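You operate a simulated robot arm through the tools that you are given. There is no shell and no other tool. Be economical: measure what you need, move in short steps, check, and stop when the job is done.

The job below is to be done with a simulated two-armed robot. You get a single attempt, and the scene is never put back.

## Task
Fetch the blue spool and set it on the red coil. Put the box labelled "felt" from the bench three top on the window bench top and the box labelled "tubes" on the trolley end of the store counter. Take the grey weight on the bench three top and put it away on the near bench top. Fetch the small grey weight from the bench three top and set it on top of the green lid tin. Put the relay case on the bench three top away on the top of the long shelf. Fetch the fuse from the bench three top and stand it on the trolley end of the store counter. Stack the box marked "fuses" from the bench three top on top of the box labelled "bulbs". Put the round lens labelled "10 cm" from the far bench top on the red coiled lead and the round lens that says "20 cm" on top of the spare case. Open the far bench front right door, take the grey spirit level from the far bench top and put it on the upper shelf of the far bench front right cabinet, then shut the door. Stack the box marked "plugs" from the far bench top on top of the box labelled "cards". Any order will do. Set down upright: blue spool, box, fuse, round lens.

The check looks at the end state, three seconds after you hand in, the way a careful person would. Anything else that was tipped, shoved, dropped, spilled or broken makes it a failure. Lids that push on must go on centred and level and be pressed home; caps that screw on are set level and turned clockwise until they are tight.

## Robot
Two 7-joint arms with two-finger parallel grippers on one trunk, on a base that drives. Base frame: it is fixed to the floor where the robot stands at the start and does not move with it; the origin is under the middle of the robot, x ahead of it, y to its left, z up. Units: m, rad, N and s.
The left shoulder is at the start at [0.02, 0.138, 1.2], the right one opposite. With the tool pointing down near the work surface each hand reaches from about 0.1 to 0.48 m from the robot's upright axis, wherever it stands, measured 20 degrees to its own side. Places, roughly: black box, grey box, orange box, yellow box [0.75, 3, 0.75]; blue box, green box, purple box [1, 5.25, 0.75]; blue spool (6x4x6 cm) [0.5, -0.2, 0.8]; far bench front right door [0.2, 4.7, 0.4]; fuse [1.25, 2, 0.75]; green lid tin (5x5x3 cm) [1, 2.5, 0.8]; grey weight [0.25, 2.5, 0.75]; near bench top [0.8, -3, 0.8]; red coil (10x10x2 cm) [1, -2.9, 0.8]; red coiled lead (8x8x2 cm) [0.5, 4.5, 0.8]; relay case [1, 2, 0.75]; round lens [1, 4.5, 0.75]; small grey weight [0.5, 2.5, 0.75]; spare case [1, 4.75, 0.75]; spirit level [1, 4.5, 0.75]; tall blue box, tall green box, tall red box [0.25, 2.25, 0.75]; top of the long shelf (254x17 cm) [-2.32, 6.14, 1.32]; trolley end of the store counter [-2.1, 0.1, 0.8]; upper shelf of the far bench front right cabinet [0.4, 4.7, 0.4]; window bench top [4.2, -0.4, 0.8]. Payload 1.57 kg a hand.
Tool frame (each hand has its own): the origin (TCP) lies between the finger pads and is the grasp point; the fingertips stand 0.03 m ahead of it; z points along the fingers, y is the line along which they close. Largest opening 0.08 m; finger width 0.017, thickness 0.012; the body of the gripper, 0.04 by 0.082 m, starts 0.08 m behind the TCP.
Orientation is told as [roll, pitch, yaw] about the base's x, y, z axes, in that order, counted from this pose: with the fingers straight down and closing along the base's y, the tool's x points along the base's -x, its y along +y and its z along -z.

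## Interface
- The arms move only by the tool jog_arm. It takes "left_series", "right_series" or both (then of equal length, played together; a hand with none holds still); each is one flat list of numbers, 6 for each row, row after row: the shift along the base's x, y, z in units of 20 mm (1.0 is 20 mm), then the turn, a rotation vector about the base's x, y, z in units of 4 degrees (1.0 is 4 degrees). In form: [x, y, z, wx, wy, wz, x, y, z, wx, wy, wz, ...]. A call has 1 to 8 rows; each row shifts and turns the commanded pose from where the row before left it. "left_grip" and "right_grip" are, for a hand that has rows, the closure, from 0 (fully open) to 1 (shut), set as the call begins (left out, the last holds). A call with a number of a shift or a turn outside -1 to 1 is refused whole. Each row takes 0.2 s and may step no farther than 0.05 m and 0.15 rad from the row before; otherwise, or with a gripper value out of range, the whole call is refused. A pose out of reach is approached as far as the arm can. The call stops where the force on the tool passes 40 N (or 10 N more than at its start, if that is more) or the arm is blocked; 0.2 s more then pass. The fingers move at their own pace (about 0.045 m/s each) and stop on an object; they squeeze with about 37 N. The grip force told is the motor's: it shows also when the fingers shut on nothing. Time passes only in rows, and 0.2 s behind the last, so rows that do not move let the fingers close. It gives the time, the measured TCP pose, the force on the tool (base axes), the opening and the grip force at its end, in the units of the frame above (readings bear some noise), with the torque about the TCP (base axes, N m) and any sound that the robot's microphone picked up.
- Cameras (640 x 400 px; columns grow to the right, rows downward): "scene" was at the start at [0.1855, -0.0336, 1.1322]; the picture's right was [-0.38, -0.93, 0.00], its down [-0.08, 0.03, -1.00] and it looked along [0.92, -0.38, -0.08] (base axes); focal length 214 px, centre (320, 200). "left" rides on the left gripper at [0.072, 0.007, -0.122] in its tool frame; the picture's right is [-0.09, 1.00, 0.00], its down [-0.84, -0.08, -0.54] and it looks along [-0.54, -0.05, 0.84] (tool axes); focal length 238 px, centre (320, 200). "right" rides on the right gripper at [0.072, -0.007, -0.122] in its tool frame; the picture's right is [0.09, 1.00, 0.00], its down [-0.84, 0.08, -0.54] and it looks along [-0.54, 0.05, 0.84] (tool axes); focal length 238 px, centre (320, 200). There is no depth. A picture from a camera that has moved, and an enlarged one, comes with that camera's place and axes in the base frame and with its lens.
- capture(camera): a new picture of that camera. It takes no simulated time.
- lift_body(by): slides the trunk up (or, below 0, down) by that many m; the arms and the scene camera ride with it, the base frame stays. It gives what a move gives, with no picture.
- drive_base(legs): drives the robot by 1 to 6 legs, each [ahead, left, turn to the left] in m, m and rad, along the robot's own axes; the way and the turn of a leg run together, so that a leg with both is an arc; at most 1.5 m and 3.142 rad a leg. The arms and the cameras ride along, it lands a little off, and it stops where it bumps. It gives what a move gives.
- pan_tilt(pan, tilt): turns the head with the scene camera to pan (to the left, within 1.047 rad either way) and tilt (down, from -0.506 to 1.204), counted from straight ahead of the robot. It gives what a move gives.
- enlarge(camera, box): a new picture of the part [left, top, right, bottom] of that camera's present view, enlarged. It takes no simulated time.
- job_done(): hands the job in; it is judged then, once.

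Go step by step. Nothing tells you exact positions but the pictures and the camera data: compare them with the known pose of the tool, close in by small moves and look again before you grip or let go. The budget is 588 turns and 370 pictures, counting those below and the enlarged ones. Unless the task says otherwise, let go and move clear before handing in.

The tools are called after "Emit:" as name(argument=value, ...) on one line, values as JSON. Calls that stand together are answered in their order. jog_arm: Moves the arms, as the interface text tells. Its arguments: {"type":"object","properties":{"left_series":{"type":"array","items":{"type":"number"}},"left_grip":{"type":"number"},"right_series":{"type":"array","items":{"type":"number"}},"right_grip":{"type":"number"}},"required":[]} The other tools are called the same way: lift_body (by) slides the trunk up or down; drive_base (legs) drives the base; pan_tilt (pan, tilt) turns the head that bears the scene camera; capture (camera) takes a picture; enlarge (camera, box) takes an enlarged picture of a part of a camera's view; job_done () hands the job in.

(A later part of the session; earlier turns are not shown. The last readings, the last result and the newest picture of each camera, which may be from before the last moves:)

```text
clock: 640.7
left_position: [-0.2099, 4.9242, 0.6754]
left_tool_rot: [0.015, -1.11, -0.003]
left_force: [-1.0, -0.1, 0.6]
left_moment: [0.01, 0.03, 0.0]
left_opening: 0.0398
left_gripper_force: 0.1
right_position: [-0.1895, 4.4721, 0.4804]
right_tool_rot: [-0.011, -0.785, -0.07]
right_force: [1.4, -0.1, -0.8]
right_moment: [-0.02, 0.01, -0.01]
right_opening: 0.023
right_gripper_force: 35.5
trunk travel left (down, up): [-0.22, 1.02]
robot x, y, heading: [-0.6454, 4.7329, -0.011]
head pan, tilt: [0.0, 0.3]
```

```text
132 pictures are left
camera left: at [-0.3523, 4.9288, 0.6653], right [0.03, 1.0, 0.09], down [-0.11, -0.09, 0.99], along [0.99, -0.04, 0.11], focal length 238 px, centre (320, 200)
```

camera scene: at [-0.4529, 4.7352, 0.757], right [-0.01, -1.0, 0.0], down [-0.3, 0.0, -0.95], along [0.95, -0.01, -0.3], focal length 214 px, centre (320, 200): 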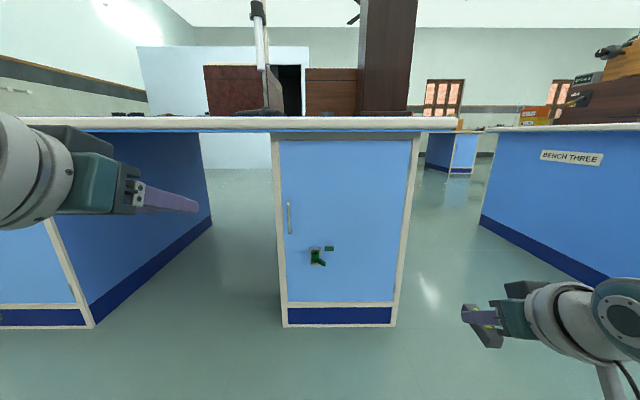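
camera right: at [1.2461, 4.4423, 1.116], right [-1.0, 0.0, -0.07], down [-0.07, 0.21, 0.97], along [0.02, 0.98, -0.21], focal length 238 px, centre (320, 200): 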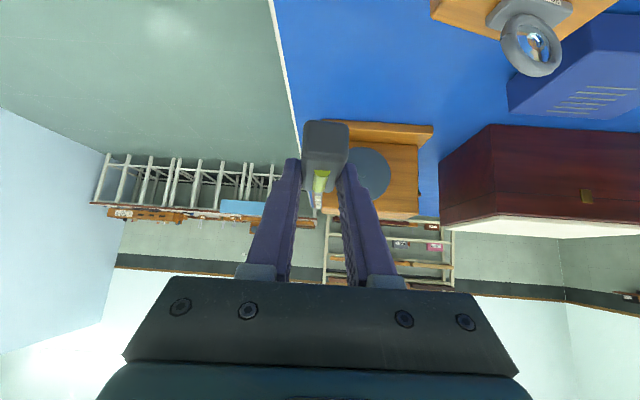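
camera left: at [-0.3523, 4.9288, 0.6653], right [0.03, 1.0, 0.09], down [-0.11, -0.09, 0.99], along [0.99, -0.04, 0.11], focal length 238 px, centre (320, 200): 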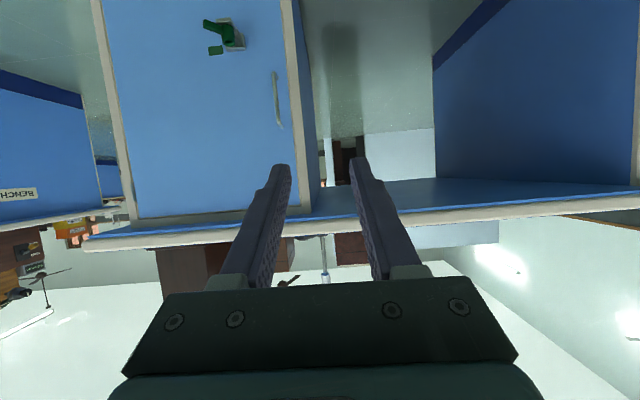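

Handle bar at about (0.206,4.828), z 0.43–0.535. Move closer and right, keeping the level hand clear of the door's swing.

Emit:
jog_arm(right_series=[-0.7, -0.5, 0, 0, 0, 0, -0.7, -0.5, 0, 0, 0, 0, -0.7, -0.5, 0, 0, 0, 0, -0.7, -0.5, 0, 0, 0, 0, -0.7, -0.5, 0, 0, 0, 0], left_series=[0, 0, -0.6, 0, -0.5, 0, 0, 0, -0.6, 0, -0.5, 0, 0, 0, -0.6, 0, -0.5, 0, 0, 0, -0.6, 0, -0.5, 0, 0, 0, -0.6, 0, -0.5, 0], left_grip=0)

Emit:
drive_base(legs=[[0.25, -0.08, 0.008]])

Emit:
capture(camera="scene")

Emit:
capture(camera="left")

```text
clock: 641.9
left_position: [-0.211, 4.9228, 0.614]
left_tool_rot: [0.019, -1.284, -0.006]
left_force: [0.3, -0.8, 0.4]
left_moment: [0.03, 0.01, 0.03]
left_opening: 0.0804
left_gripper_force: 0.0
right_position: [-0.2619, 4.4196, 0.4811]
right_tool_rot: [-0.012, -0.784, -0.068]
right_force: [-0.7, 0.3, -0.9]
right_moment: [0.02, 0.0, 0.01]
right_opening: 0.0233
right_gripper_force: 35.6
trunk travel left (down, up): [-0.22, 1.02]
robot x, y, heading: [-0.6426, 4.7337, -0.004]
head pan, tilt: [0.0, 0.3]
```

```text
clock: 643.8
left_position: [0.0289, 4.8498, 0.6146]
left_tool_rot: [0.019, -1.284, 0.004]
left_force: [-0.4, -0.1, 0.0]
left_moment: [0.03, 0.0, -0.02]
left_opening: 0.0799
left_gripper_force: 0.1
right_position: [-0.0167, 4.3462, 0.4795]
right_tool_rot: [-0.01, -0.783, -0.061]
right_force: [0.2, 0.7, -0.5]
right_moment: [-0.01, 0.01, 0.06]
right_opening: 0.023
right_gripper_force: 35.5
trunk travel left (down, up): [-0.22, 1.02]
robot x, y, heading: [-0.4043, 4.6523, 0.005]
head pan, tilt: [0.0, 0.3]
```

```text
131 pictures are left
camera scene: at [-0.2111, 4.6578, 0.757], right [0.0, -1.0, 0.0], down [-0.3, 0.0, -0.96], along [0.96, 0.0, -0.3], focal length 214 px, centre (320, 200)
```

scene: 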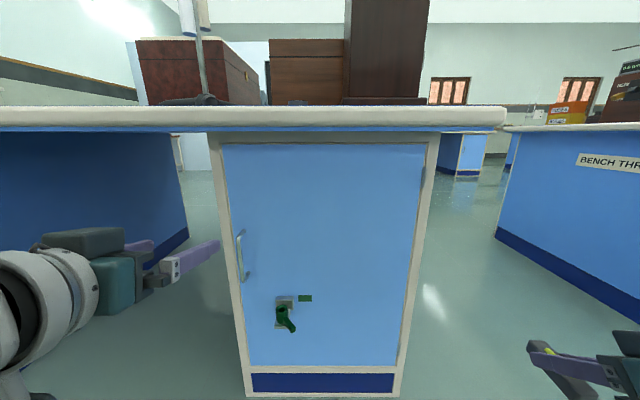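

```text
130 pictures are left
camera left: at [-0.1085, 4.853, 0.5805], right [0.0, 1.0, 0.09], down [-0.28, -0.09, 0.96], along [0.96, -0.03, 0.28], focal length 238 px, centre (320, 200)
```

left: 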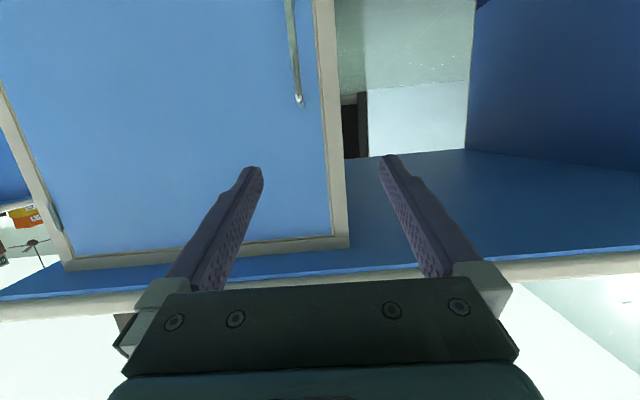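

Emit:
jog_arm(left_series=[0.7, -0.12, -0.85, 0, 0, 0, 0.7, -0.12, -0.85, 0, 0, 0, 0.7, -0.12, -0.85, 0, 0, 0, 0.7, -0.12, -0.85, 0, 0, 0, 0.7, -0.12, -0.85, 0, 0, 0, 0.7, -0.12, -0.85, 0, 0, 0, 0.7, -0.12, -0.85, 0, 0, 0])

Emit:
capture(camera="scene")

Emit:
capture(camera="left")

```text
clock: 645.4
left_position: [0.1286, 4.8301, 0.4932]
left_tool_rot: [0.012, -1.285, 0.009]
left_force: [0.0, 0.8, -0.1]
left_moment: [0.02, 0.04, 0.0]
left_opening: 0.0803
left_gripper_force: 0.0
right_position: [-0.0163, 4.3457, 0.4817]
right_tool_rot: [-0.013, -0.784, -0.059]
right_force: [0.4, 0.3, -0.7]
right_moment: [0.02, 0.0, 0.02]
right_opening: 0.0232
right_gripper_force: 35.6
trunk travel left (down, up): [-0.22, 1.02]
robot x, y, heading: [-0.4023, 4.6565, 0.009]
head pan, tilt: [0.0, 0.3]
```

```text
129 pictures are left
camera scene: at [-0.2102, 4.6568, 0.7572], right [0.0, -1.0, 0.0], down [-0.3, 0.0, -0.96], along [0.96, 0.0, -0.3], focal length 214 px, centre (320, 200)
```

scene: 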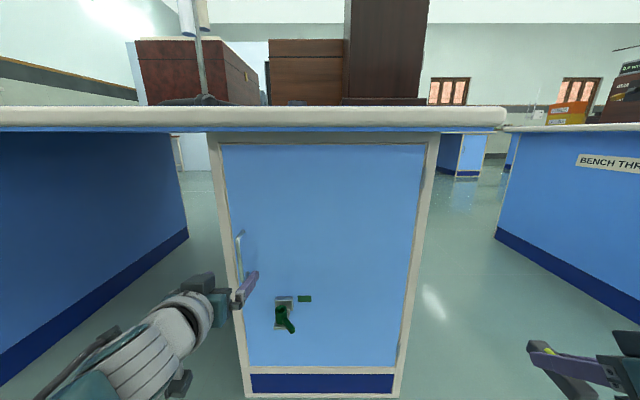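

```text
128 pictures are left
camera left: at [-0.0092, 4.8342, 0.4603], right [0.0, 1.0, 0.09], down [-0.28, -0.09, 0.96], along [0.96, -0.03, 0.28], focal length 238 px, centre (320, 200)
```

left: 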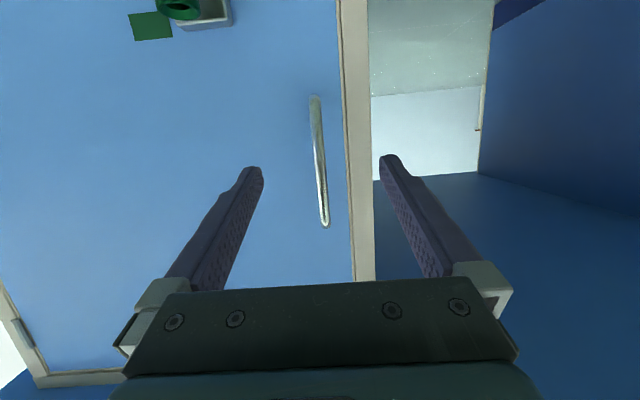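

Bar is centred between the fingers. Advance 60 mm and close.

Emit:
jog_arm(left_series=[0.8, 0, 0, 0, 0, 0, 0.8, 0, 0, 0, 0, 0, 0.8, 0, 0, 0, 0, 0, 0.6, 0, 0, 0, 0, 0])

Emit:
capture(camera="left")

```text
clock: 646.4
left_position: [0.18, 4.8326, 0.5004]
left_tool_rot: [0.017, -1.283, 0.005]
left_force: [-0.7, 0.4, 1.2]
left_moment: [-0.01, 0.0, 0.01]
left_opening: 0.0798
left_gripper_force: 0.1
left hand out of reach, approached as far as the arm can: row 4
right_position: [-0.0155, 4.3461, 0.4802]
right_tool_rot: [-0.01, -0.783, -0.059]
right_force: [0.3, 0.3, 0.2]
right_moment: [0.02, 0.02, 0.01]
right_opening: 0.0227
right_gripper_force: 35.9
trunk travel left (down, up): [-0.22, 1.02]
robot x, y, heading: [-0.4069, 4.6532, 0.002]
head pan, tilt: [0.0, 0.3]
```

```text
127 pictures are left
camera left: at [0.0427, 4.8374, 0.4679], right [0.0, 1.0, 0.09], down [-0.28, -0.09, 0.96], along [0.96, -0.03, 0.28], focal length 238 px, centre (320, 200)
```

left: 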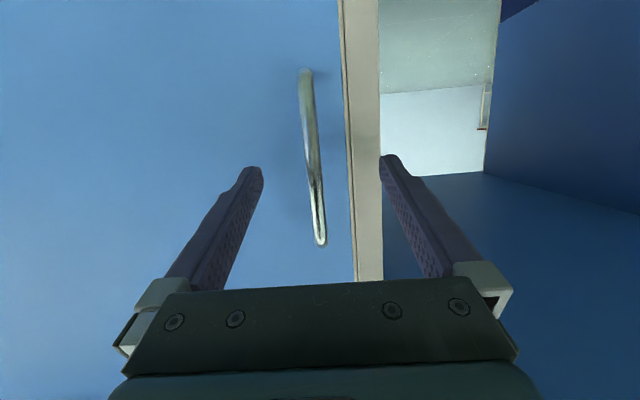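

Emit:
jog_arm(left_series=[0, 0, 0, 0, 0, 0, 0, 0, 0, 0, 0, 0, 0, 0, 0, 0, 0, 0, 0, 0, 0, 0, 0, 0, 0, 0, 0, 0, 0, 0, 0, 0, 0, 0, 0, 0], left_grip=1)

Emit:
capture(camera="left")

```text
clock: 647.8
left_position: [0.1813, 4.8309, 0.4997]
left_tool_rot: [0.01, -1.284, 0.012]
left_force: [-2.2, -7.8, 4.7]
left_moment: [-0.17, 0.01, -0.17]
left_opening: 0.0098
left_gripper_force: 28.0
right_position: [-0.0154, 4.3439, 0.4818]
right_tool_rot: [-0.014, -0.783, -0.057]
right_force: [0.5, -0.4, 0.3]
right_moment: [-0.03, 0.01, 0.01]
right_opening: 0.0228
right_gripper_force: 35.8
trunk travel left (down, up): [-0.22, 1.02]
robot x, y, heading: [-0.4051, 4.6578, 0.006]
head pan, tilt: [0.0, 0.3]
```

```text
126 pictures are left
camera left: at [0.0425, 4.8343, 0.4674], right [0.01, 1.0, 0.09], down [-0.28, -0.09, 0.96], along [0.96, -0.03, 0.28], focal length 238 px, centre (320, 200)
```

left: 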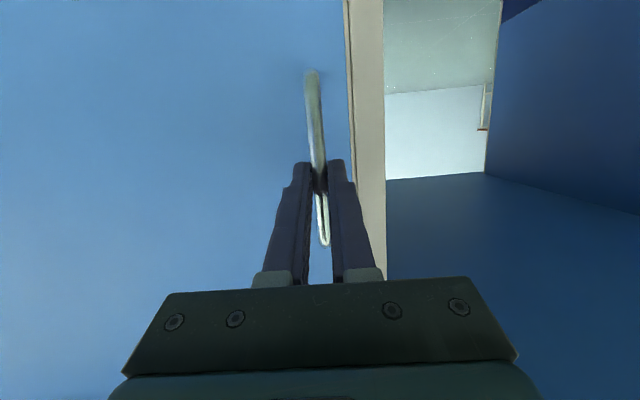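

Handle gripped. Try pulling gently.

Emit:
jog_arm(left_series=[-0.3, 0, 0, 0, 0, 0, -0.3, 0, 0, 0, 0, 0, -0.3, 0, 0, 0, 0, 0])

Emit:
capture(camera="scene")

```text
clock: 648.6
left_position: [0.164, 4.8281, 0.5011]
left_tool_rot: [0.005, -1.289, 0.014]
left_force: [1.1, -12.0, 3.6]
left_moment: [-0.08, -0.64, -0.24]
left_opening: 0.0097
left_gripper_force: 28.1
right_position: [-0.0143, 4.343, 0.4824]
right_tool_rot: [-0.015, -0.785, -0.058]
right_force: [-0.2, -0.6, -0.6]
right_moment: [0.0, -0.01, 0.01]
right_opening: 0.023
right_gripper_force: 35.2
trunk travel left (down, up): [-0.22, 1.02]
robot x, y, heading: [-0.4022, 4.6542, 0.001]
head pan, tilt: [0.0, 0.3]
```

```text
125 pictures are left
camera scene: at [-0.2093, 4.6542, 0.7573], right [0.0, -1.0, 0.0], down [-0.29, 0.0, -0.96], along [0.96, 0.0, -0.29], focal length 214 px, centre (320, 200)
```

scene: 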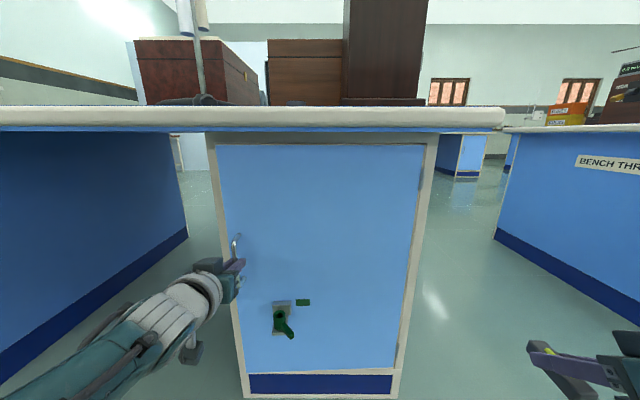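

The door yields without a latch. Pull along its arc to about 20°.

Emit:
jog_arm(left_series=[-0.78, -0.1, 0, 0, 0, 0, -0.78, -0.14, 0, 0, 0, 0, -0.78, -0.18, 0, 0, 0, 0, -0.76, -0.25, 0, 0, 0, 0, -0.76, -0.28, 0, 0, 0, 0, -0.76, -0.3, 0, 0, 0, 0, -0.76, -0.32, 0, 0, 0, 0])

Emit:
capture(camera="scene")

```text
clock: 650.2
left_position: [0.0544, 4.798, 0.5004]
left_tool_rot: [0.012, -1.285, 0.012]
left_force: [3.0, -8.8, 0.4]
left_moment: [-0.37, -0.1, -0.14]
left_opening: 0.0097
left_gripper_force: 28.3
right_position: [-0.0144, 4.3423, 0.483]
right_tool_rot: [-0.012, -0.785, -0.056]
right_force: [0.9, 0.6, -0.5]
right_moment: [0.01, 0.01, -0.04]
right_opening: 0.0233
right_gripper_force: 35.5
trunk travel left (down, up): [-0.22, 1.02]
robot x, y, heading: [-0.4058, 4.6589, -0.001]
head pan, tilt: [0.0, 0.3]
```

```text
124 pictures are left
camera scene: at [-0.21, 4.6548, 0.7572], right [0.0, -1.0, 0.0], down [-0.3, 0.0, -0.96], along [0.96, 0.0, -0.3], focal length 214 px, centre (320, 200)
```

scene: 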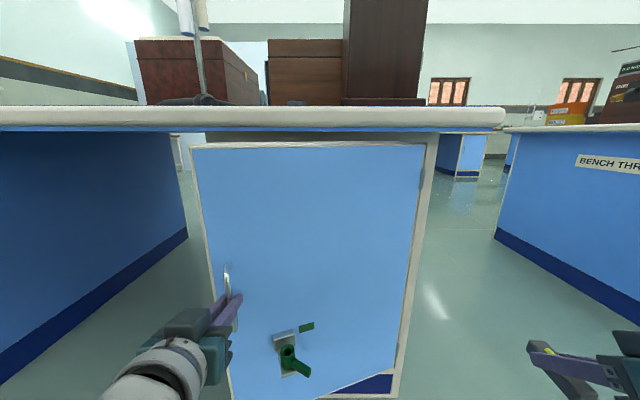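

Continue with base motion back and right along the arc.

Emit:
drive_base(legs=[[-0.056, -0.033, 0]])

Emit:
drive_base(legs=[[-0.05, -0.042, 0]])

Emit:
capture(camera="scene")

```text
clock: 651.2
left_position: [0.0001, 4.7682, 0.5014]
left_tool_rot: [0.017, -1.286, 0.008]
left_force: [3.0, -3.3, 0.9]
left_moment: [-0.4, 0.34, 0.1]
left_opening: 0.0096
left_gripper_force: 27.6
right_position: [-0.0699, 4.3122, 0.4822]
right_tool_rot: [-0.011, -0.787, -0.058]
right_force: [-0.1, 0.5, -1.4]
right_moment: [0.01, -0.02, -0.01]
right_opening: 0.0227
right_gripper_force: 35.3
trunk travel left (down, up): [-0.22, 1.02]
robot x, y, heading: [-0.4589, 4.6288, 0.005]
head pan, tilt: [0.0, 0.3]
```

```text
clock: 652.1
left_position: [-0.0495, 4.7294, 0.5013]
left_tool_rot: [0.028, -1.283, -0.001]
left_force: [-3.8, 4.6, 7.9]
left_moment: [-0.42, 0.22, 0.21]
left_opening: 0.0099
left_gripper_force: 28.1
right_position: [-0.1199, 4.2734, 0.4801]
right_tool_rot: [-0.009, -0.785, -0.06]
right_force: [-0.3, -0.6, -1.2]
right_moment: [-0.03, 0.01, -0.01]
right_opening: 0.0229
right_gripper_force: 35.6
trunk travel left (down, up): [-0.22, 1.02]
robot x, y, heading: [-0.5109, 4.5812, 0.005]
head pan, tilt: [0.0, 0.3]
```

```text
123 pictures are left
camera scene: at [-0.3151, 4.584, 0.7571], right [0.0, -1.0, 0.0], down [-0.3, 0.0, -0.96], along [0.96, 0.0, -0.3], focal length 214 px, centre (320, 200)
```

scene: 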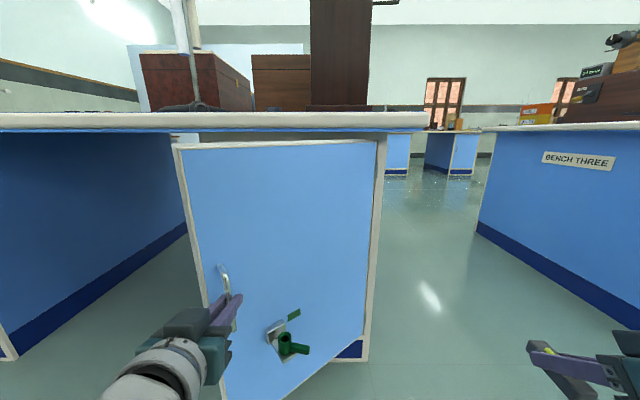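

Emit:
drive_base(legs=[[-0.042, -0.05, 0]])

Emit:
drive_base(legs=[[-0.032, -0.056, 0]])

Emit:
drive_base(legs=[[-0.022, -0.06, 0]])

Emit:
capture(camera="scene")

Emit:
capture(camera="left")

```text
clock: 653.1
left_position: [-0.0919, 4.682, 0.5012]
left_tool_rot: [0.032, -1.282, -0.006]
left_force: [-9.8, 7.6, 10.5]
left_moment: [-0.47, 0.15, 0.2]
left_opening: 0.0099
left_gripper_force: 28.7
right_position: [-0.163, 4.2259, 0.48]
right_tool_rot: [-0.005, -0.784, -0.063]
right_force: [0.5, -0.1, -0.2]
right_moment: [0.01, 0.05, -0.05]
right_opening: 0.0228
right_gripper_force: 35.7
trunk travel left (down, up): [-0.22, 1.02]
robot x, y, heading: [-0.5509, 4.5319, -0.001]
head pan, tilt: [0.0, 0.3]
```

```text
clock: 654.1
left_position: [-0.1252, 4.6295, 0.5012]
left_tool_rot: [0.041, -1.282, -0.01]
left_force: [-17.6, 11.3, 15.1]
left_moment: [-0.5, 0.09, 0.2]
left_opening: 0.0101
left_gripper_force: 28.0
right_position: [-0.196, 4.174, 0.4787]
right_tool_rot: [-0.006, -0.784, -0.062]
right_force: [-0.8, 0.3, -0.4]
right_moment: [0.01, 0.01, 0.0]
right_opening: 0.023
right_gripper_force: 36.0
trunk travel left (down, up): [-0.22, 1.02]
robot x, y, heading: [-0.5773, 4.4781, 0.003]
head pan, tilt: [0.0, 0.3]
```

```text
clock: 655.1
left_position: [-0.1491, 4.5706, 0.499]
left_tool_rot: [0.04, -1.278, -0.01]
left_force: [-19.4, 7.8, 10.4]
left_moment: [-0.5, 0.26, 0.12]
left_opening: 0.01
left_gripper_force: 28.0
right_position: [-0.2189, 4.1132, 0.4785]
right_tool_rot: [-0.003, -0.782, -0.062]
right_force: [0.9, -0.1, -0.5]
right_moment: [-0.02, 0.05, -0.01]
right_opening: 0.0228
right_gripper_force: 35.4
trunk travel left (down, up): [-0.22, 1.02]
robot x, y, heading: [-0.6061, 4.4175, 0.01]
head pan, tilt: [0.0, 0.3]
```

```text
122 pictures are left
camera scene: at [-0.4136, 4.4226, 0.7562], right [0.0, -1.0, 0.0], down [-0.3, 0.0, -0.95], along [0.95, 0.0, -0.3], focal length 214 px, centre (320, 200)
```

scene: 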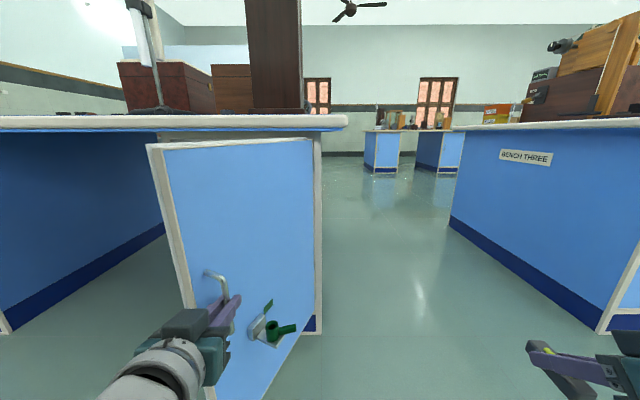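

```text
121 pictures are left
camera left: at [-0.2873, 4.5736, 0.4663], right [0.0, 0.99, 0.1], down [-0.27, -0.1, 0.96], along [0.96, -0.03, 0.27], focal length 238 px, centre (320, 200)
```

left: 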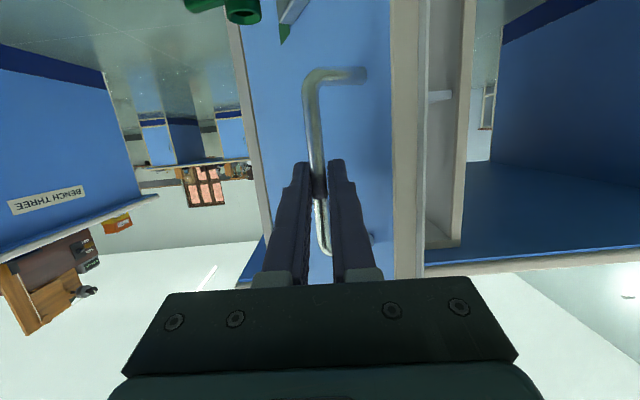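

Emit:
drive_base(legs=[[-0.006, -0.064, 0]])

Emit:
drive_base(legs=[[0.004, -0.06, 0]])

Emit:
capture(camera="scene")

Emit:
capture(camera="left")

```text
clock: 656.1
left_position: [-0.1576, 4.5063, 0.4957]
left_tool_rot: [0.041, -1.268, -0.008]
left_force: [-21.5, 3.8, 2.3]
left_moment: [-0.51, 0.34, 0.05]
left_opening: 0.0103
left_gripper_force: 27.5
right_position: [-0.226, 4.0501, 0.478]
right_tool_rot: [-0.004, -0.779, -0.062]
right_force: [-0.2, 0.8, -0.6]
right_moment: [0.0, 0.03, -0.02]
right_opening: 0.023
right_gripper_force: 35.3
trunk travel left (down, up): [-0.22, 1.02]
robot x, y, heading: [-0.6078, 4.3517, 0.002]
head pan, tilt: [0.0, 0.3]
```

```text
clock: 657.0
left_position: [-0.1591, 4.473, 0.4934]
left_tool_rot: [0.025, -1.263, 0.015]
left_force: [-22.4, 1.3, 13.0]
left_moment: [-0.47, 0.27, 0.05]
left_opening: 0.0103
left_gripper_force: 28.4
right_position: [-0.224, 4.0136, 0.4793]
right_tool_rot: [-0.008, -0.779, -0.057]
right_force: [-0.4, -0.7, -1.1]
right_moment: [0.0, -0.04, 0.0]
right_opening: 0.023
right_gripper_force: 35.9
trunk travel left (down, up): [-0.22, 1.02]
robot x, y, heading: [-0.6093, 4.3234, 0.003]
head pan, tilt: [0.0, 0.3]
stopped in leg 1: the force on the tool passed its limit at 46 N (the readings are from after the stop); the commanded pose is now the measured one
```

```text
120 pictures are left
camera scene: at [-0.4195, 4.3223, 0.7562], right [0.01, -1.0, 0.0], down [-0.3, 0.0, -0.95], along [0.95, 0.01, -0.3], focal length 214 px, centre (320, 200)
```

scene: 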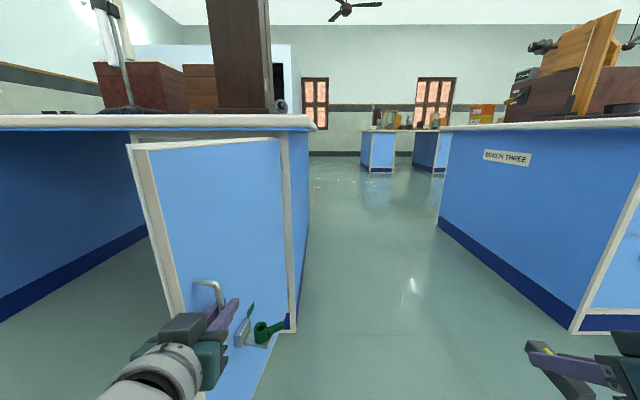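

```text
119 pictures are left
camera left: at [-0.2974, 4.475, 0.4627], right [-0.01, 1.0, 0.1], down [-0.26, -0.1, 0.96], along [0.97, -0.01, 0.26], focal length 238 px, centre (320, 200)
```

left: 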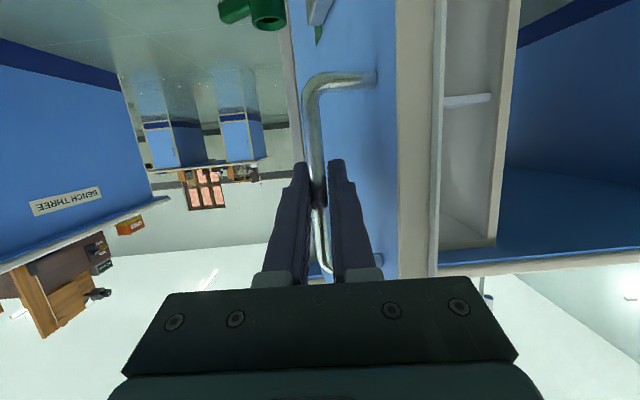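

Door is about 80° open. Release the bar slightly and back out.

Emit:
jog_arm(left_series=[0, 0, 0, 0, 0, 0, 0, 0, 0, 0, 0, 0], left_grip=0.72)

Emit:
drive_base(legs=[[-0.12, 0, 0]])

Emit:
capture(camera="scene")

Emit:
capture(camera="left")

```text
clock: 657.6
left_position: [-0.1511, 4.4716, 0.4943]
left_tool_rot: [0.031, -1.266, 0.009]
left_force: [0.2, -0.5, 0.9]
left_moment: [0.03, 0.0, 0.03]
left_opening: 0.0224
left_gripper_force: 0.1
right_position: [-0.2174, 4.0131, 0.4803]
right_tool_rot: [-0.007, -0.785, -0.057]
right_force: [-0.1, -0.5, -0.5]
right_moment: [-0.01, -0.01, 0.0]
right_opening: 0.0228
right_gripper_force: 35.0
trunk travel left (down, up): [-0.22, 1.02]
robot x, y, heading: [-0.6074, 4.3226, 0.005]
head pan, tilt: [0.0, 0.3]
```

```text
clock: 658.9
left_position: [-0.2686, 4.4717, 0.4963]
left_tool_rot: [0.03, -1.268, 0.007]
left_force: [-0.7, 0.4, -0.3]
left_moment: [-0.02, -0.01, 0.02]
left_opening: 0.0221
left_gripper_force: 0.0
right_position: [-0.3349, 4.0113, 0.4815]
right_tool_rot: [-0.004, -0.786, -0.059]
right_force: [0.6, -0.4, 0.2]
right_moment: [0.0, 0.04, -0.02]
right_opening: 0.0225
right_gripper_force: 35.6
trunk travel left (down, up): [-0.22, 1.02]
robot x, y, heading: [-0.7233, 4.3202, 0.002]
head pan, tilt: [0.0, 0.3]
```

```text
118 pictures are left
camera scene: at [-0.5323, 4.3213, 0.7573], right [0.0, -1.0, 0.0], down [-0.29, 0.0, -0.96], along [0.96, 0.0, -0.29], focal length 214 px, centre (320, 200)
```

scene: 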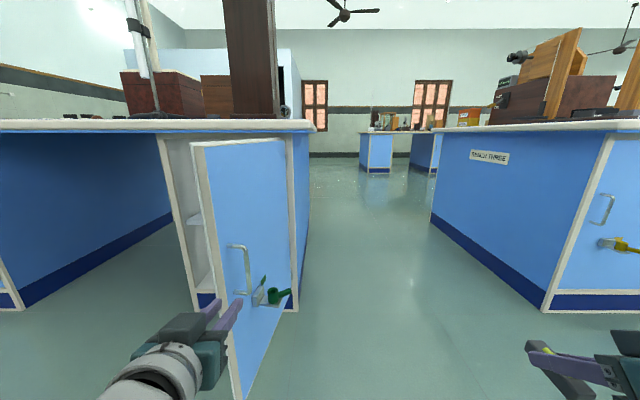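

```text
117 pictures are left
camera left: at [-0.4078, 4.4739, 0.4646], right [-0.01, 1.0, 0.1], down [-0.27, -0.1, 0.96], along [0.96, -0.02, 0.27], focal length 238 px, centre (320, 200)
```

left: 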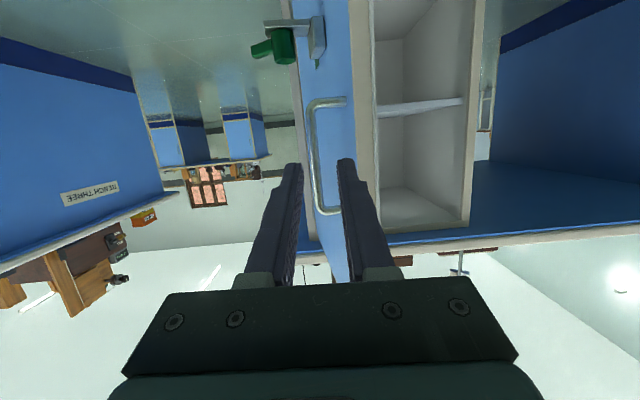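

The cabinet with its middle (upper) shelf is visible. I'll nudge the door wider from inside with the closed left fingers.

Emit:
jog_arm(left_series=[0, 1, 0, 0, 0, 0, 0, 1, 0, 0, 0, 0, 0, 1, 0, 0, 0, 0, 0, 1, 0, 0, 0, 0, 0, 1, 0, 0, 0, 0, 0, 1, 0, 0, 0, 0, 0, 0.5, 0, 0, 0, 0], left_grip=1)

Emit:
drive_base(legs=[[0.2, 0, 0]])

Emit:
capture(camera="scene")

```text
clock: 660.5
left_position: [-0.2712, 4.603, 0.4953]
left_tool_rot: [0.031, -1.266, 0.008]
left_force: [1.0, -0.4, -0.3]
left_moment: [-0.02, 0.0, -0.01]
left_opening: 0.0002
left_gripper_force: 21.2
right_position: [-0.3358, 4.0122, 0.4805]
right_tool_rot: [-0.005, -0.787, -0.059]
right_force: [0.2, 0.4, -1.1]
right_moment: [-0.02, 0.01, -0.02]
right_opening: 0.0228
right_gripper_force: 34.8
trunk travel left (down, up): [-0.22, 1.02]
robot x, y, heading: [-0.7277, 4.3195, 0.003]
head pan, tilt: [0.0, 0.3]
```

```text
clock: 662.0
left_position: [-0.0799, 4.6008, 0.4941]
left_tool_rot: [0.032, -1.266, 0.006]
left_force: [0.7, -0.1, 0.2]
left_moment: [0.0, 0.02, -0.02]
left_opening: 0.0003
left_gripper_force: 20.6
right_position: [-0.1467, 4.0126, 0.4809]
right_tool_rot: [-0.008, -0.783, -0.06]
right_force: [0.0, -0.3, -1.1]
right_moment: [0.0, -0.03, -0.01]
right_opening: 0.0227
right_gripper_force: 35.1
trunk travel left (down, up): [-0.22, 1.02]
robot x, y, heading: [-0.5347, 4.3224, 0.004]
head pan, tilt: [0.0, 0.3]
```

```text
116 pictures are left
camera scene: at [-0.3417, 4.3217, 0.757], right [0.0, -1.0, 0.0], down [-0.3, 0.0, -0.96], along [0.96, 0.0, -0.3], focal length 214 px, centre (320, 200)
```

scene: 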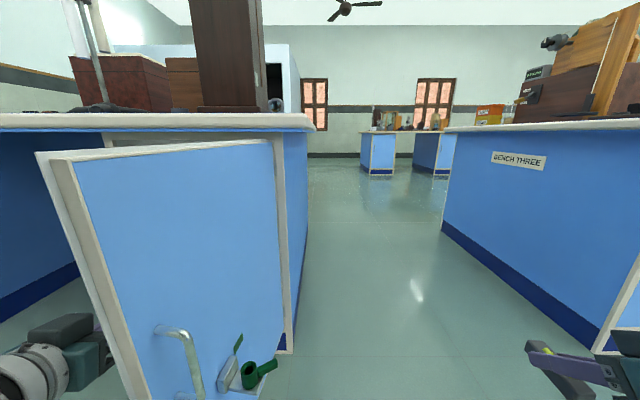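

Emit:
drive_base(legs=[[0, -0.14, 0]])

Emit:
capture(camera="scene")

```text
clock: 663.3
left_position: [-0.0775, 4.4649, 0.4955]
left_tool_rot: [0.035, -1.266, -0.002]
left_force: [0.1, 0.7, 0.4]
left_moment: [-0.01, -0.02, 0.01]
left_opening: 0.0001
left_gripper_force: 21.3
right_position: [-0.1456, 3.876, 0.4801]
right_tool_rot: [-0.005, -0.785, -0.062]
right_force: [-0.2, -0.5, -0.2]
right_moment: [-0.01, 0.02, -0.04]
right_opening: 0.0228
right_gripper_force: 35.1
trunk travel left (down, up): [-0.22, 1.02]
robot x, y, heading: [-0.5345, 4.1841, 0.007]
head pan, tilt: [0.0, 0.3]
```

```text
115 pictures are left
camera scene: at [-0.3408, 4.1848, 0.7571], right [0.0, -1.0, 0.0], down [-0.3, 0.0, -0.96], along [0.96, 0.0, -0.3], focal length 214 px, centre (320, 200)
```

scene: 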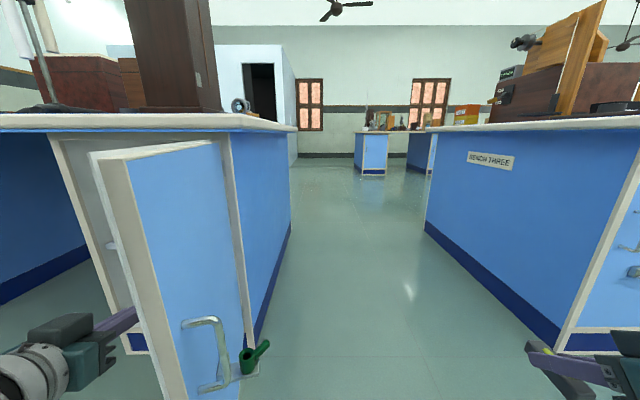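

Emit:
drive_base(legs=[[0, -0.12, 0]])

Emit:
capture(camera="scene")

```text
clock: 664.4
left_position: [-0.0789, 4.4076, 0.4961]
left_tool_rot: [0.052, -1.265, 0.009]
left_force: [-0.3, 0.9, -1.3]
left_moment: [-0.06, 0.02, -0.08]
left_opening: 0.0002
left_gripper_force: 21.0
right_position: [-0.146, 3.8045, 0.4809]
right_tool_rot: [-0.01, -0.783, -0.062]
right_force: [0.7, -0.9, -0.6]
right_moment: [-0.03, -0.02, -0.03]
right_opening: 0.0229
right_gripper_force: 35.5
trunk travel left (down, up): [-0.22, 1.02]
robot x, y, heading: [-0.5351, 4.1096, -0.002]
head pan, tilt: [0.0, 0.3]
stopped in leg 1: the force on the tool passed its limit at 66 N (the readings are from after the stop); the commanded pose is now the measured one
```

```text
114 pictures are left
camera scene: at [-0.3407, 4.1142, 0.7571], right [0.0, -1.0, 0.0], down [-0.3, 0.0, -0.96], along [0.96, 0.0, -0.3], focal length 214 px, centre (320, 200)
```

scene: 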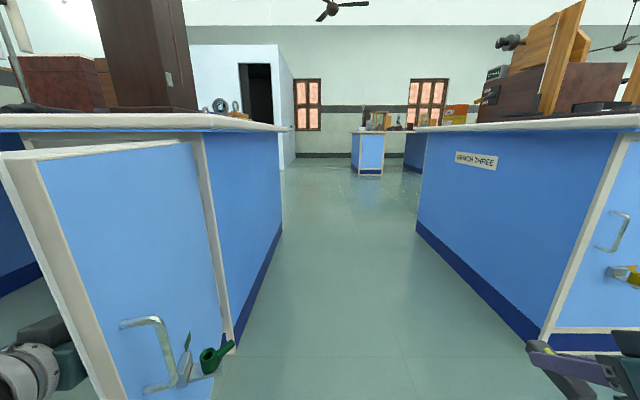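

Door is fully open (~100°). Back off and line up the right hand with the cabinet.

Emit:
drive_base(legs=[[-0.3, 0, 0], [0, 0.66, 0]])

Emit:
capture(camera="scene")

Emit:
capture(camera="right")

```text
clock: 669.6
left_position: [-0.3841, 5.0522, 0.4948]
left_tool_rot: [0.045, -1.265, 0.023]
left_force: [-1.4, 0.7, -0.2]
left_moment: [-0.01, -0.01, 0.01]
left_opening: 0.0
left_gripper_force: 21.2
right_position: [-0.4446, 4.4498, 0.4808]
right_tool_rot: [-0.009, -0.785, -0.053]
right_force: [-0.1, -0.1, -1.9]
right_moment: [0.0, -0.02, -0.03]
right_opening: 0.0227
right_gripper_force: 35.4
trunk travel left (down, up): [-0.22, 1.02]
robot x, y, heading: [-0.8368, 4.7532, 0.01]
head pan, tilt: [0.0, 0.3]
```

```text
113 pictures are left
camera scene: at [-0.6426, 4.7582, 0.7571], right [0.01, -1.0, 0.0], down [-0.3, 0.0, -0.96], along [0.96, 0.01, -0.3], focal length 214 px, centre (320, 200)
```

scene: 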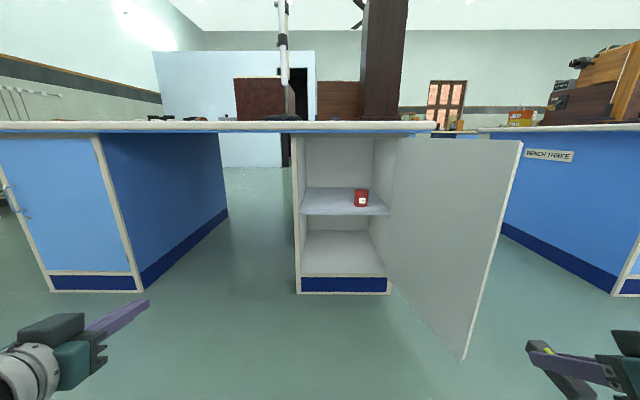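

```text
112 pictures are left
camera right: at [-0.5815, 4.4515, 0.5165], right [-0.01, 1.0, -0.07], down [0.21, 0.07, 0.97], along [0.98, -0.01, -0.21], focal length 238 px, centre (320, 200)
```

right: 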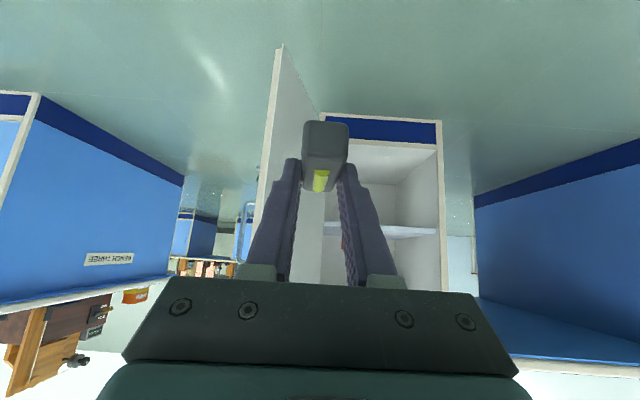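

The shelf (z≈0.42) has a red tin at right; the left half is free. Extend the right arm to the earlier pose and line up on y≈4.73.

Emit:
jog_arm(right_series=[1, 0.85, 0, 0, 0, 0, 1, 0.85, 0, 0, 0, 0, 1, 0.85, 0, 0, 0, 0, 1, 0.85, 0, 0, 0, 0, 1, 0.85, 0, 0, 0, 0, 1, 0.85, 0, 0, 0, 0, 1, 0.85, 0, 0, 0, 0, 1, 0.85, 0, 0, 0, 0.7])

Emit:
jog_arm(right_series=[1, 0.85, 0.5, 0, 0, 0, 1, 0.85, 0.5, 0, 0, 0, 0.4, 0, 0.5, 0, 0, 0])

Emit:
drive_base(legs=[[0.3, 0.1, -0.01]])

Emit:
capture(camera="scene")

Emit:
capture(camera="right")

```text
clock: 671.4
left_position: [-0.3829, 5.0534, 0.495]
left_tool_rot: [0.045, -1.266, 0.023]
left_force: [-0.5, -0.2, -0.6]
left_moment: [0.01, 0.01, 0.03]
left_opening: 0.0
left_gripper_force: 21.1
right_position: [-0.2829, 4.5868, 0.482]
right_tool_rot: [-0.009, -0.784, -0.001]
right_force: [0.2, -0.3, -0.2]
right_moment: [-0.02, 0.04, -0.01]
right_opening: 0.0228
right_gripper_force: 35.7
trunk travel left (down, up): [-0.22, 1.02]
robot x, y, heading: [-0.8357, 4.7545, 0.007]
head pan, tilt: [0.0, 0.3]
```

```text
clock: 672.2
left_position: [-0.3843, 5.0528, 0.4957]
left_tool_rot: [0.044, -1.265, 0.023]
left_force: [0.5, -0.4, -0.3]
left_moment: [-0.02, -0.04, -0.02]
left_opening: 0.0
left_gripper_force: 21.5
right_position: [-0.2449, 4.6228, 0.5191]
right_tool_rot: [-0.008, -0.785, -0.004]
right_force: [0.6, 0.3, -1.3]
right_moment: [-0.03, 0.03, -0.01]
right_opening: 0.023
right_gripper_force: 35.1
right hand out of reach, approached as far as the arm can: row 2
trunk travel left (down, up): [-0.22, 1.02]
robot x, y, heading: [-0.84, 4.7571, 0.012]
head pan, tilt: [0.0, 0.3]
```

```text
clock: 674.4
left_position: [-0.08, 5.1549, 0.4948]
left_tool_rot: [0.045, -1.266, 0.02]
left_force: [0.8, -0.3, -0.5]
left_moment: [-0.01, 0.0, 0.02]
left_opening: 0.0002
left_gripper_force: 21.1
right_position: [0.0563, 4.7241, 0.5177]
right_tool_rot: [-0.009, -0.785, -0.006]
right_force: [0.5, 0.7, -0.9]
right_moment: [0.02, 0.03, 0.0]
right_opening: 0.0228
right_gripper_force: 36.2
trunk travel left (down, up): [-0.22, 1.02]
robot x, y, heading: [-0.5356, 4.8604, 0.006]
head pan, tilt: [0.0, 0.3]
```

```text
111 pictures are left
camera scene: at [-0.3408, 4.8612, 0.757], right [0.01, -1.0, 0.0], down [-0.3, 0.0, -0.96], along [0.96, 0.01, -0.3], focal length 214 px, centre (320, 200)
```

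scene: 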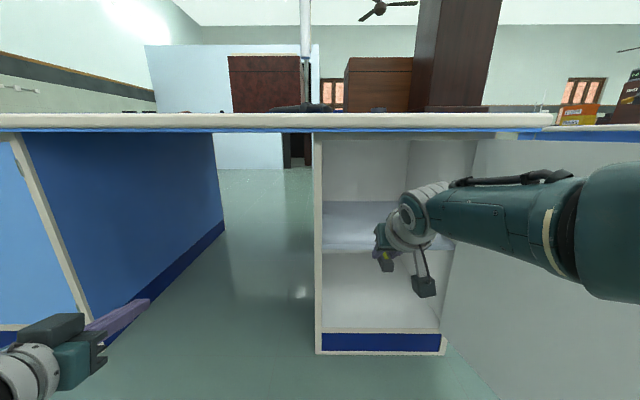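

```text
110 pictures are left
camera right: at [-0.0802, 4.7208, 0.5535], right [-0.05, 1.0, -0.07], down [0.21, 0.08, 0.97], along [0.98, 0.04, -0.21], focal length 238 px, centre (320, 200)
```

right: 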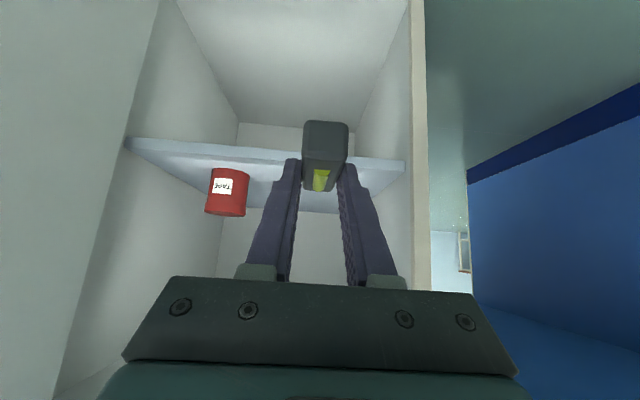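

The right elbow would hit the open door if I go in like this. I'll regrasp the level with the left hand (its elbow goes to the free kneehole side): first set it on the bench top near the front edge.

Emit:
drive_base(legs=[[-0.15, 0, 0]])

Emit:
lift_body(by=0.4)

Emit:
drive_base(legs=[[0, 0.48, 0]])

Emit:
pan_tilt(pan=0.0, tilt=0.6)

Emit:
capture(camera="scene")

```text
clock: 675.7
left_position: [-0.2281, 5.1536, 0.4961]
left_tool_rot: [0.044, -1.264, 0.019]
left_force: [0.1, 0.2, 0.5]
left_moment: [-0.01, -0.03, 0.02]
left_opening: 0.0
left_gripper_force: 21.4
right_position: [-0.0904, 4.7232, 0.5188]
right_tool_rot: [-0.009, -0.786, -0.007]
right_force: [0.0, 0.1, -0.9]
right_moment: [0.03, 0.0, 0.01]
right_opening: 0.023
right_gripper_force: 35.9
trunk travel left (down, up): [-0.22, 1.02]
robot x, y, heading: [-0.6823, 4.8569, 0.013]
head pan, tilt: [0.0, 0.3]
```

```text
clock: 679.6
left_position: [-0.2302, 5.1535, 0.8951]
left_tool_rot: [0.044, -1.263, 0.017]
left_force: [0.9, -0.1, -0.1]
left_moment: [0.02, 0.02, 0.02]
left_opening: 0.0
left_gripper_force: 21.6
right_position: [-0.0923, 4.723, 0.918]
right_tool_rot: [-0.008, -0.786, -0.007]
right_force: [0.5, -0.5, -0.4]
right_moment: [0.03, 0.0, -0.01]
right_opening: 0.0226
right_gripper_force: 35.6
trunk travel left (down, up): [-0.62, 0.62]
robot x, y, heading: [-0.6858, 4.8581, 0.008]
head pan, tilt: [0.0, 0.3]
```

```text
clock: 682.5
left_position: [-0.2272, 5.638, 0.8954]
left_tool_rot: [0.045, -1.263, 0.011]
left_force: [-0.7, -0.2, 0.4]
left_moment: [-0.03, 0.01, -0.03]
left_opening: 0.0001
left_gripper_force: 21.9
right_position: [-0.0947, 5.2055, 0.9185]
right_tool_rot: [-0.009, -0.785, -0.016]
right_force: [-0.5, 0.0, 0.3]
right_moment: [-0.01, 0.05, 0.0]
right_opening: 0.0229
right_gripper_force: 35.3
trunk travel left (down, up): [-0.62, 0.62]
robot x, y, heading: [-0.6831, 5.3463, -0.001]
head pan, tilt: [0.0, 0.3]
```

```text
clock: 683.3
left_position: [-0.2274, 5.6379, 0.8951]
left_tool_rot: [0.045, -1.262, 0.011]
left_force: [-0.2, 0.8, -0.9]
left_moment: [0.0, 0.01, -0.01]
left_opening: 0.0003
left_gripper_force: 21.2
right_position: [-0.0941, 5.2072, 0.9183]
right_tool_rot: [-0.009, -0.784, -0.015]
right_force: [-0.1, -0.4, -0.4]
right_moment: [0.02, 0.02, 0.02]
right_opening: 0.023
right_gripper_force: 35.3
trunk travel left (down, up): [-0.62, 0.62]
robot x, y, heading: [-0.6857, 5.348, -0.001]
head pan, tilt: [0.0, 0.6]
```

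```text
109 pictures are left
camera scene: at [-0.496, 5.3466, 1.1297], right [0.0, -1.0, 0.0], down [-0.56, 0.0, -0.83], along [0.83, 0.0, -0.56], focal length 214 px, centre (320, 200)
```

scene: 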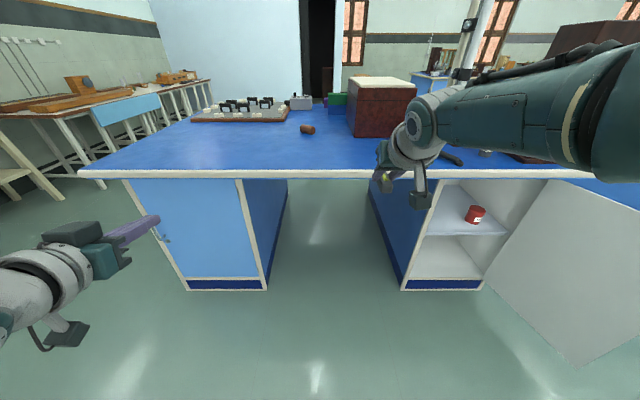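

Emit:
drive_base(legs=[[0.33, 0, 0]])

Emit:
lift_body(by=-0.075)

Emit:
capture(camera="right")

Emit:
capture(camera="scene")

```text
clock: 685.5
left_position: [0.1045, 5.6413, 0.8951]
left_tool_rot: [0.046, -1.263, 0.017]
left_force: [0.6, -0.3, -0.1]
left_moment: [0.01, 0.01, 0.03]
left_opening: 0.0
left_gripper_force: 20.7
right_position: [0.242, 5.2126, 0.9185]
right_tool_rot: [-0.008, -0.786, -0.009]
right_force: [0.5, -0.4, -0.9]
right_moment: [0.03, 0.06, 0.0]
right_opening: 0.023
right_gripper_force: 35.3
trunk travel left (down, up): [-0.62, 0.62]
robot x, y, heading: [-0.3513, 5.3455, 0.007]
head pan, tilt: [0.0, 0.6]
```

```text
clock: 686.6
left_position: [0.1048, 5.6417, 0.8202]
left_tool_rot: [0.045, -1.263, 0.018]
left_force: [0.6, -0.4, 0.2]
left_moment: [0.03, 0.0, -0.01]
left_opening: 0.0
left_gripper_force: 20.8
right_position: [0.2416, 5.21, 0.8431]
right_tool_rot: [-0.009, -0.786, -0.009]
right_force: [0.1, 0.7, -0.7]
right_moment: [-0.01, 0.0, 0.0]
right_opening: 0.0229
right_gripper_force: 34.9
trunk travel left (down, up): [-0.545, 0.695]
robot x, y, heading: [-0.3506, 5.3453, 0.008]
head pan, tilt: [0.0, 0.6]
```

```text
108 pictures are left
camera right: at [0.1042, 5.2075, 0.8788], right [-0.05, 1.0, -0.07], down [0.21, 0.08, 0.97], along [0.98, 0.03, -0.21], focal length 238 px, centre (320, 200)
```

right: 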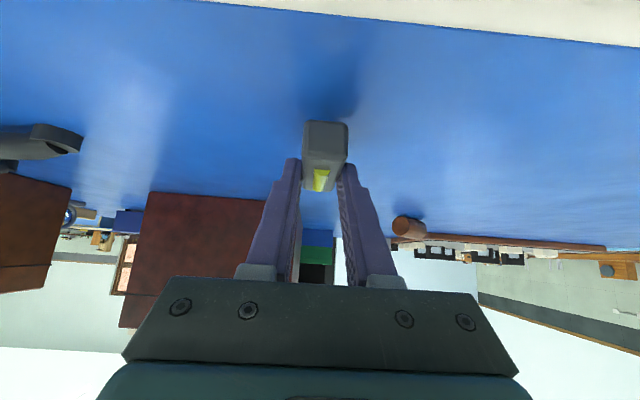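

```text
107 pictures are left
camera scene: at [-0.1614, 5.3486, 1.0546], right [0.01, -1.0, 0.0], down [-0.56, 0.0, -0.83], along [0.83, 0.0, -0.56], focal length 214 px, centre (320, 200)
```

scene: 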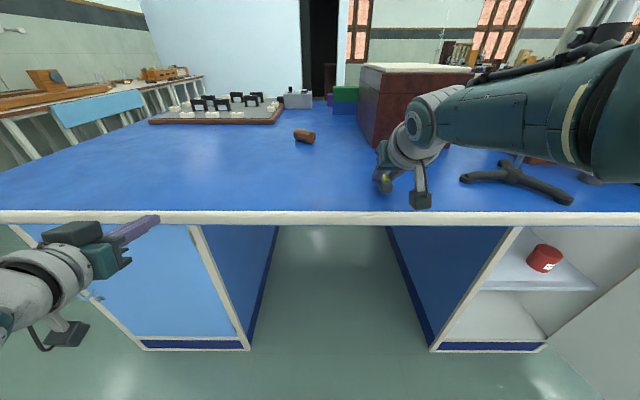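

Emit:
jog_arm(left_series=[-1, 0, 0.5, 0, 0, 0, -1, 0, 0.5, 0, 0, 0])

Emit:
lift_body(by=-0.01)

Emit:
lift_body(by=-0.003)

```text
clock: 687.2
left_position: [0.0628, 5.6419, 0.8407]
left_tool_rot: [0.045, -1.265, 0.02]
left_force: [-0.1, -0.4, -0.1]
left_moment: [-0.01, -0.01, 0.03]
left_opening: 0.0
left_gripper_force: 21.5
right_position: [0.2413, 5.212, 0.8432]
right_tool_rot: [-0.007, -0.785, -0.008]
right_force: [0.7, 0.3, -0.3]
right_moment: [0.02, 0.04, 0.0]
right_opening: 0.0227
right_gripper_force: 35.2
trunk travel left (down, up): [-0.545, 0.695]
robot x, y, heading: [-0.3491, 5.3446, 0.008]
head pan, tilt: [0.0, 0.6]
```

```text
clock: 687.8
left_position: [0.0634, 5.6404, 0.8299]
left_tool_rot: [0.047, -1.265, 0.018]
left_force: [-0.1, 0.4, -0.5]
left_moment: [-0.01, 0.01, 0.0]
left_opening: 0.0
left_gripper_force: 21.0
right_position: [0.2412, 5.2106, 0.8335]
right_tool_rot: [-0.011, -0.786, -0.007]
right_force: [0.3, -0.6, -0.4]
right_moment: [0.04, 0.01, 0.0]
right_opening: 0.0229
right_gripper_force: 35.1
trunk travel left (down, up): [-0.535, 0.705]
robot x, y, heading: [-0.3495, 5.3483, 0.006]
head pan, tilt: [0.0, 0.6]
```

```text
clock: 688.3
left_position: [0.0636, 5.6402, 0.8285]
left_tool_rot: [0.045, -1.263, 0.02]
left_force: [-0.7, 1.1, 0.1]
left_moment: [0.0, 0.02, 0.01]
left_opening: 0.0
left_gripper_force: 21.4
right_position: [0.2418, 5.2114, 0.8318]
right_tool_rot: [-0.009, -0.787, -0.009]
right_force: [-0.8, -0.8, 4.7]
right_moment: [0.04, 0.19, -0.01]
right_opening: 0.023
right_gripper_force: 35.4
trunk travel left (down, up): [-0.532, 0.708]
robot x, y, heading: [-0.3474, 5.3472, 0.007]
head pan, tilt: [0.0, 0.6]
```

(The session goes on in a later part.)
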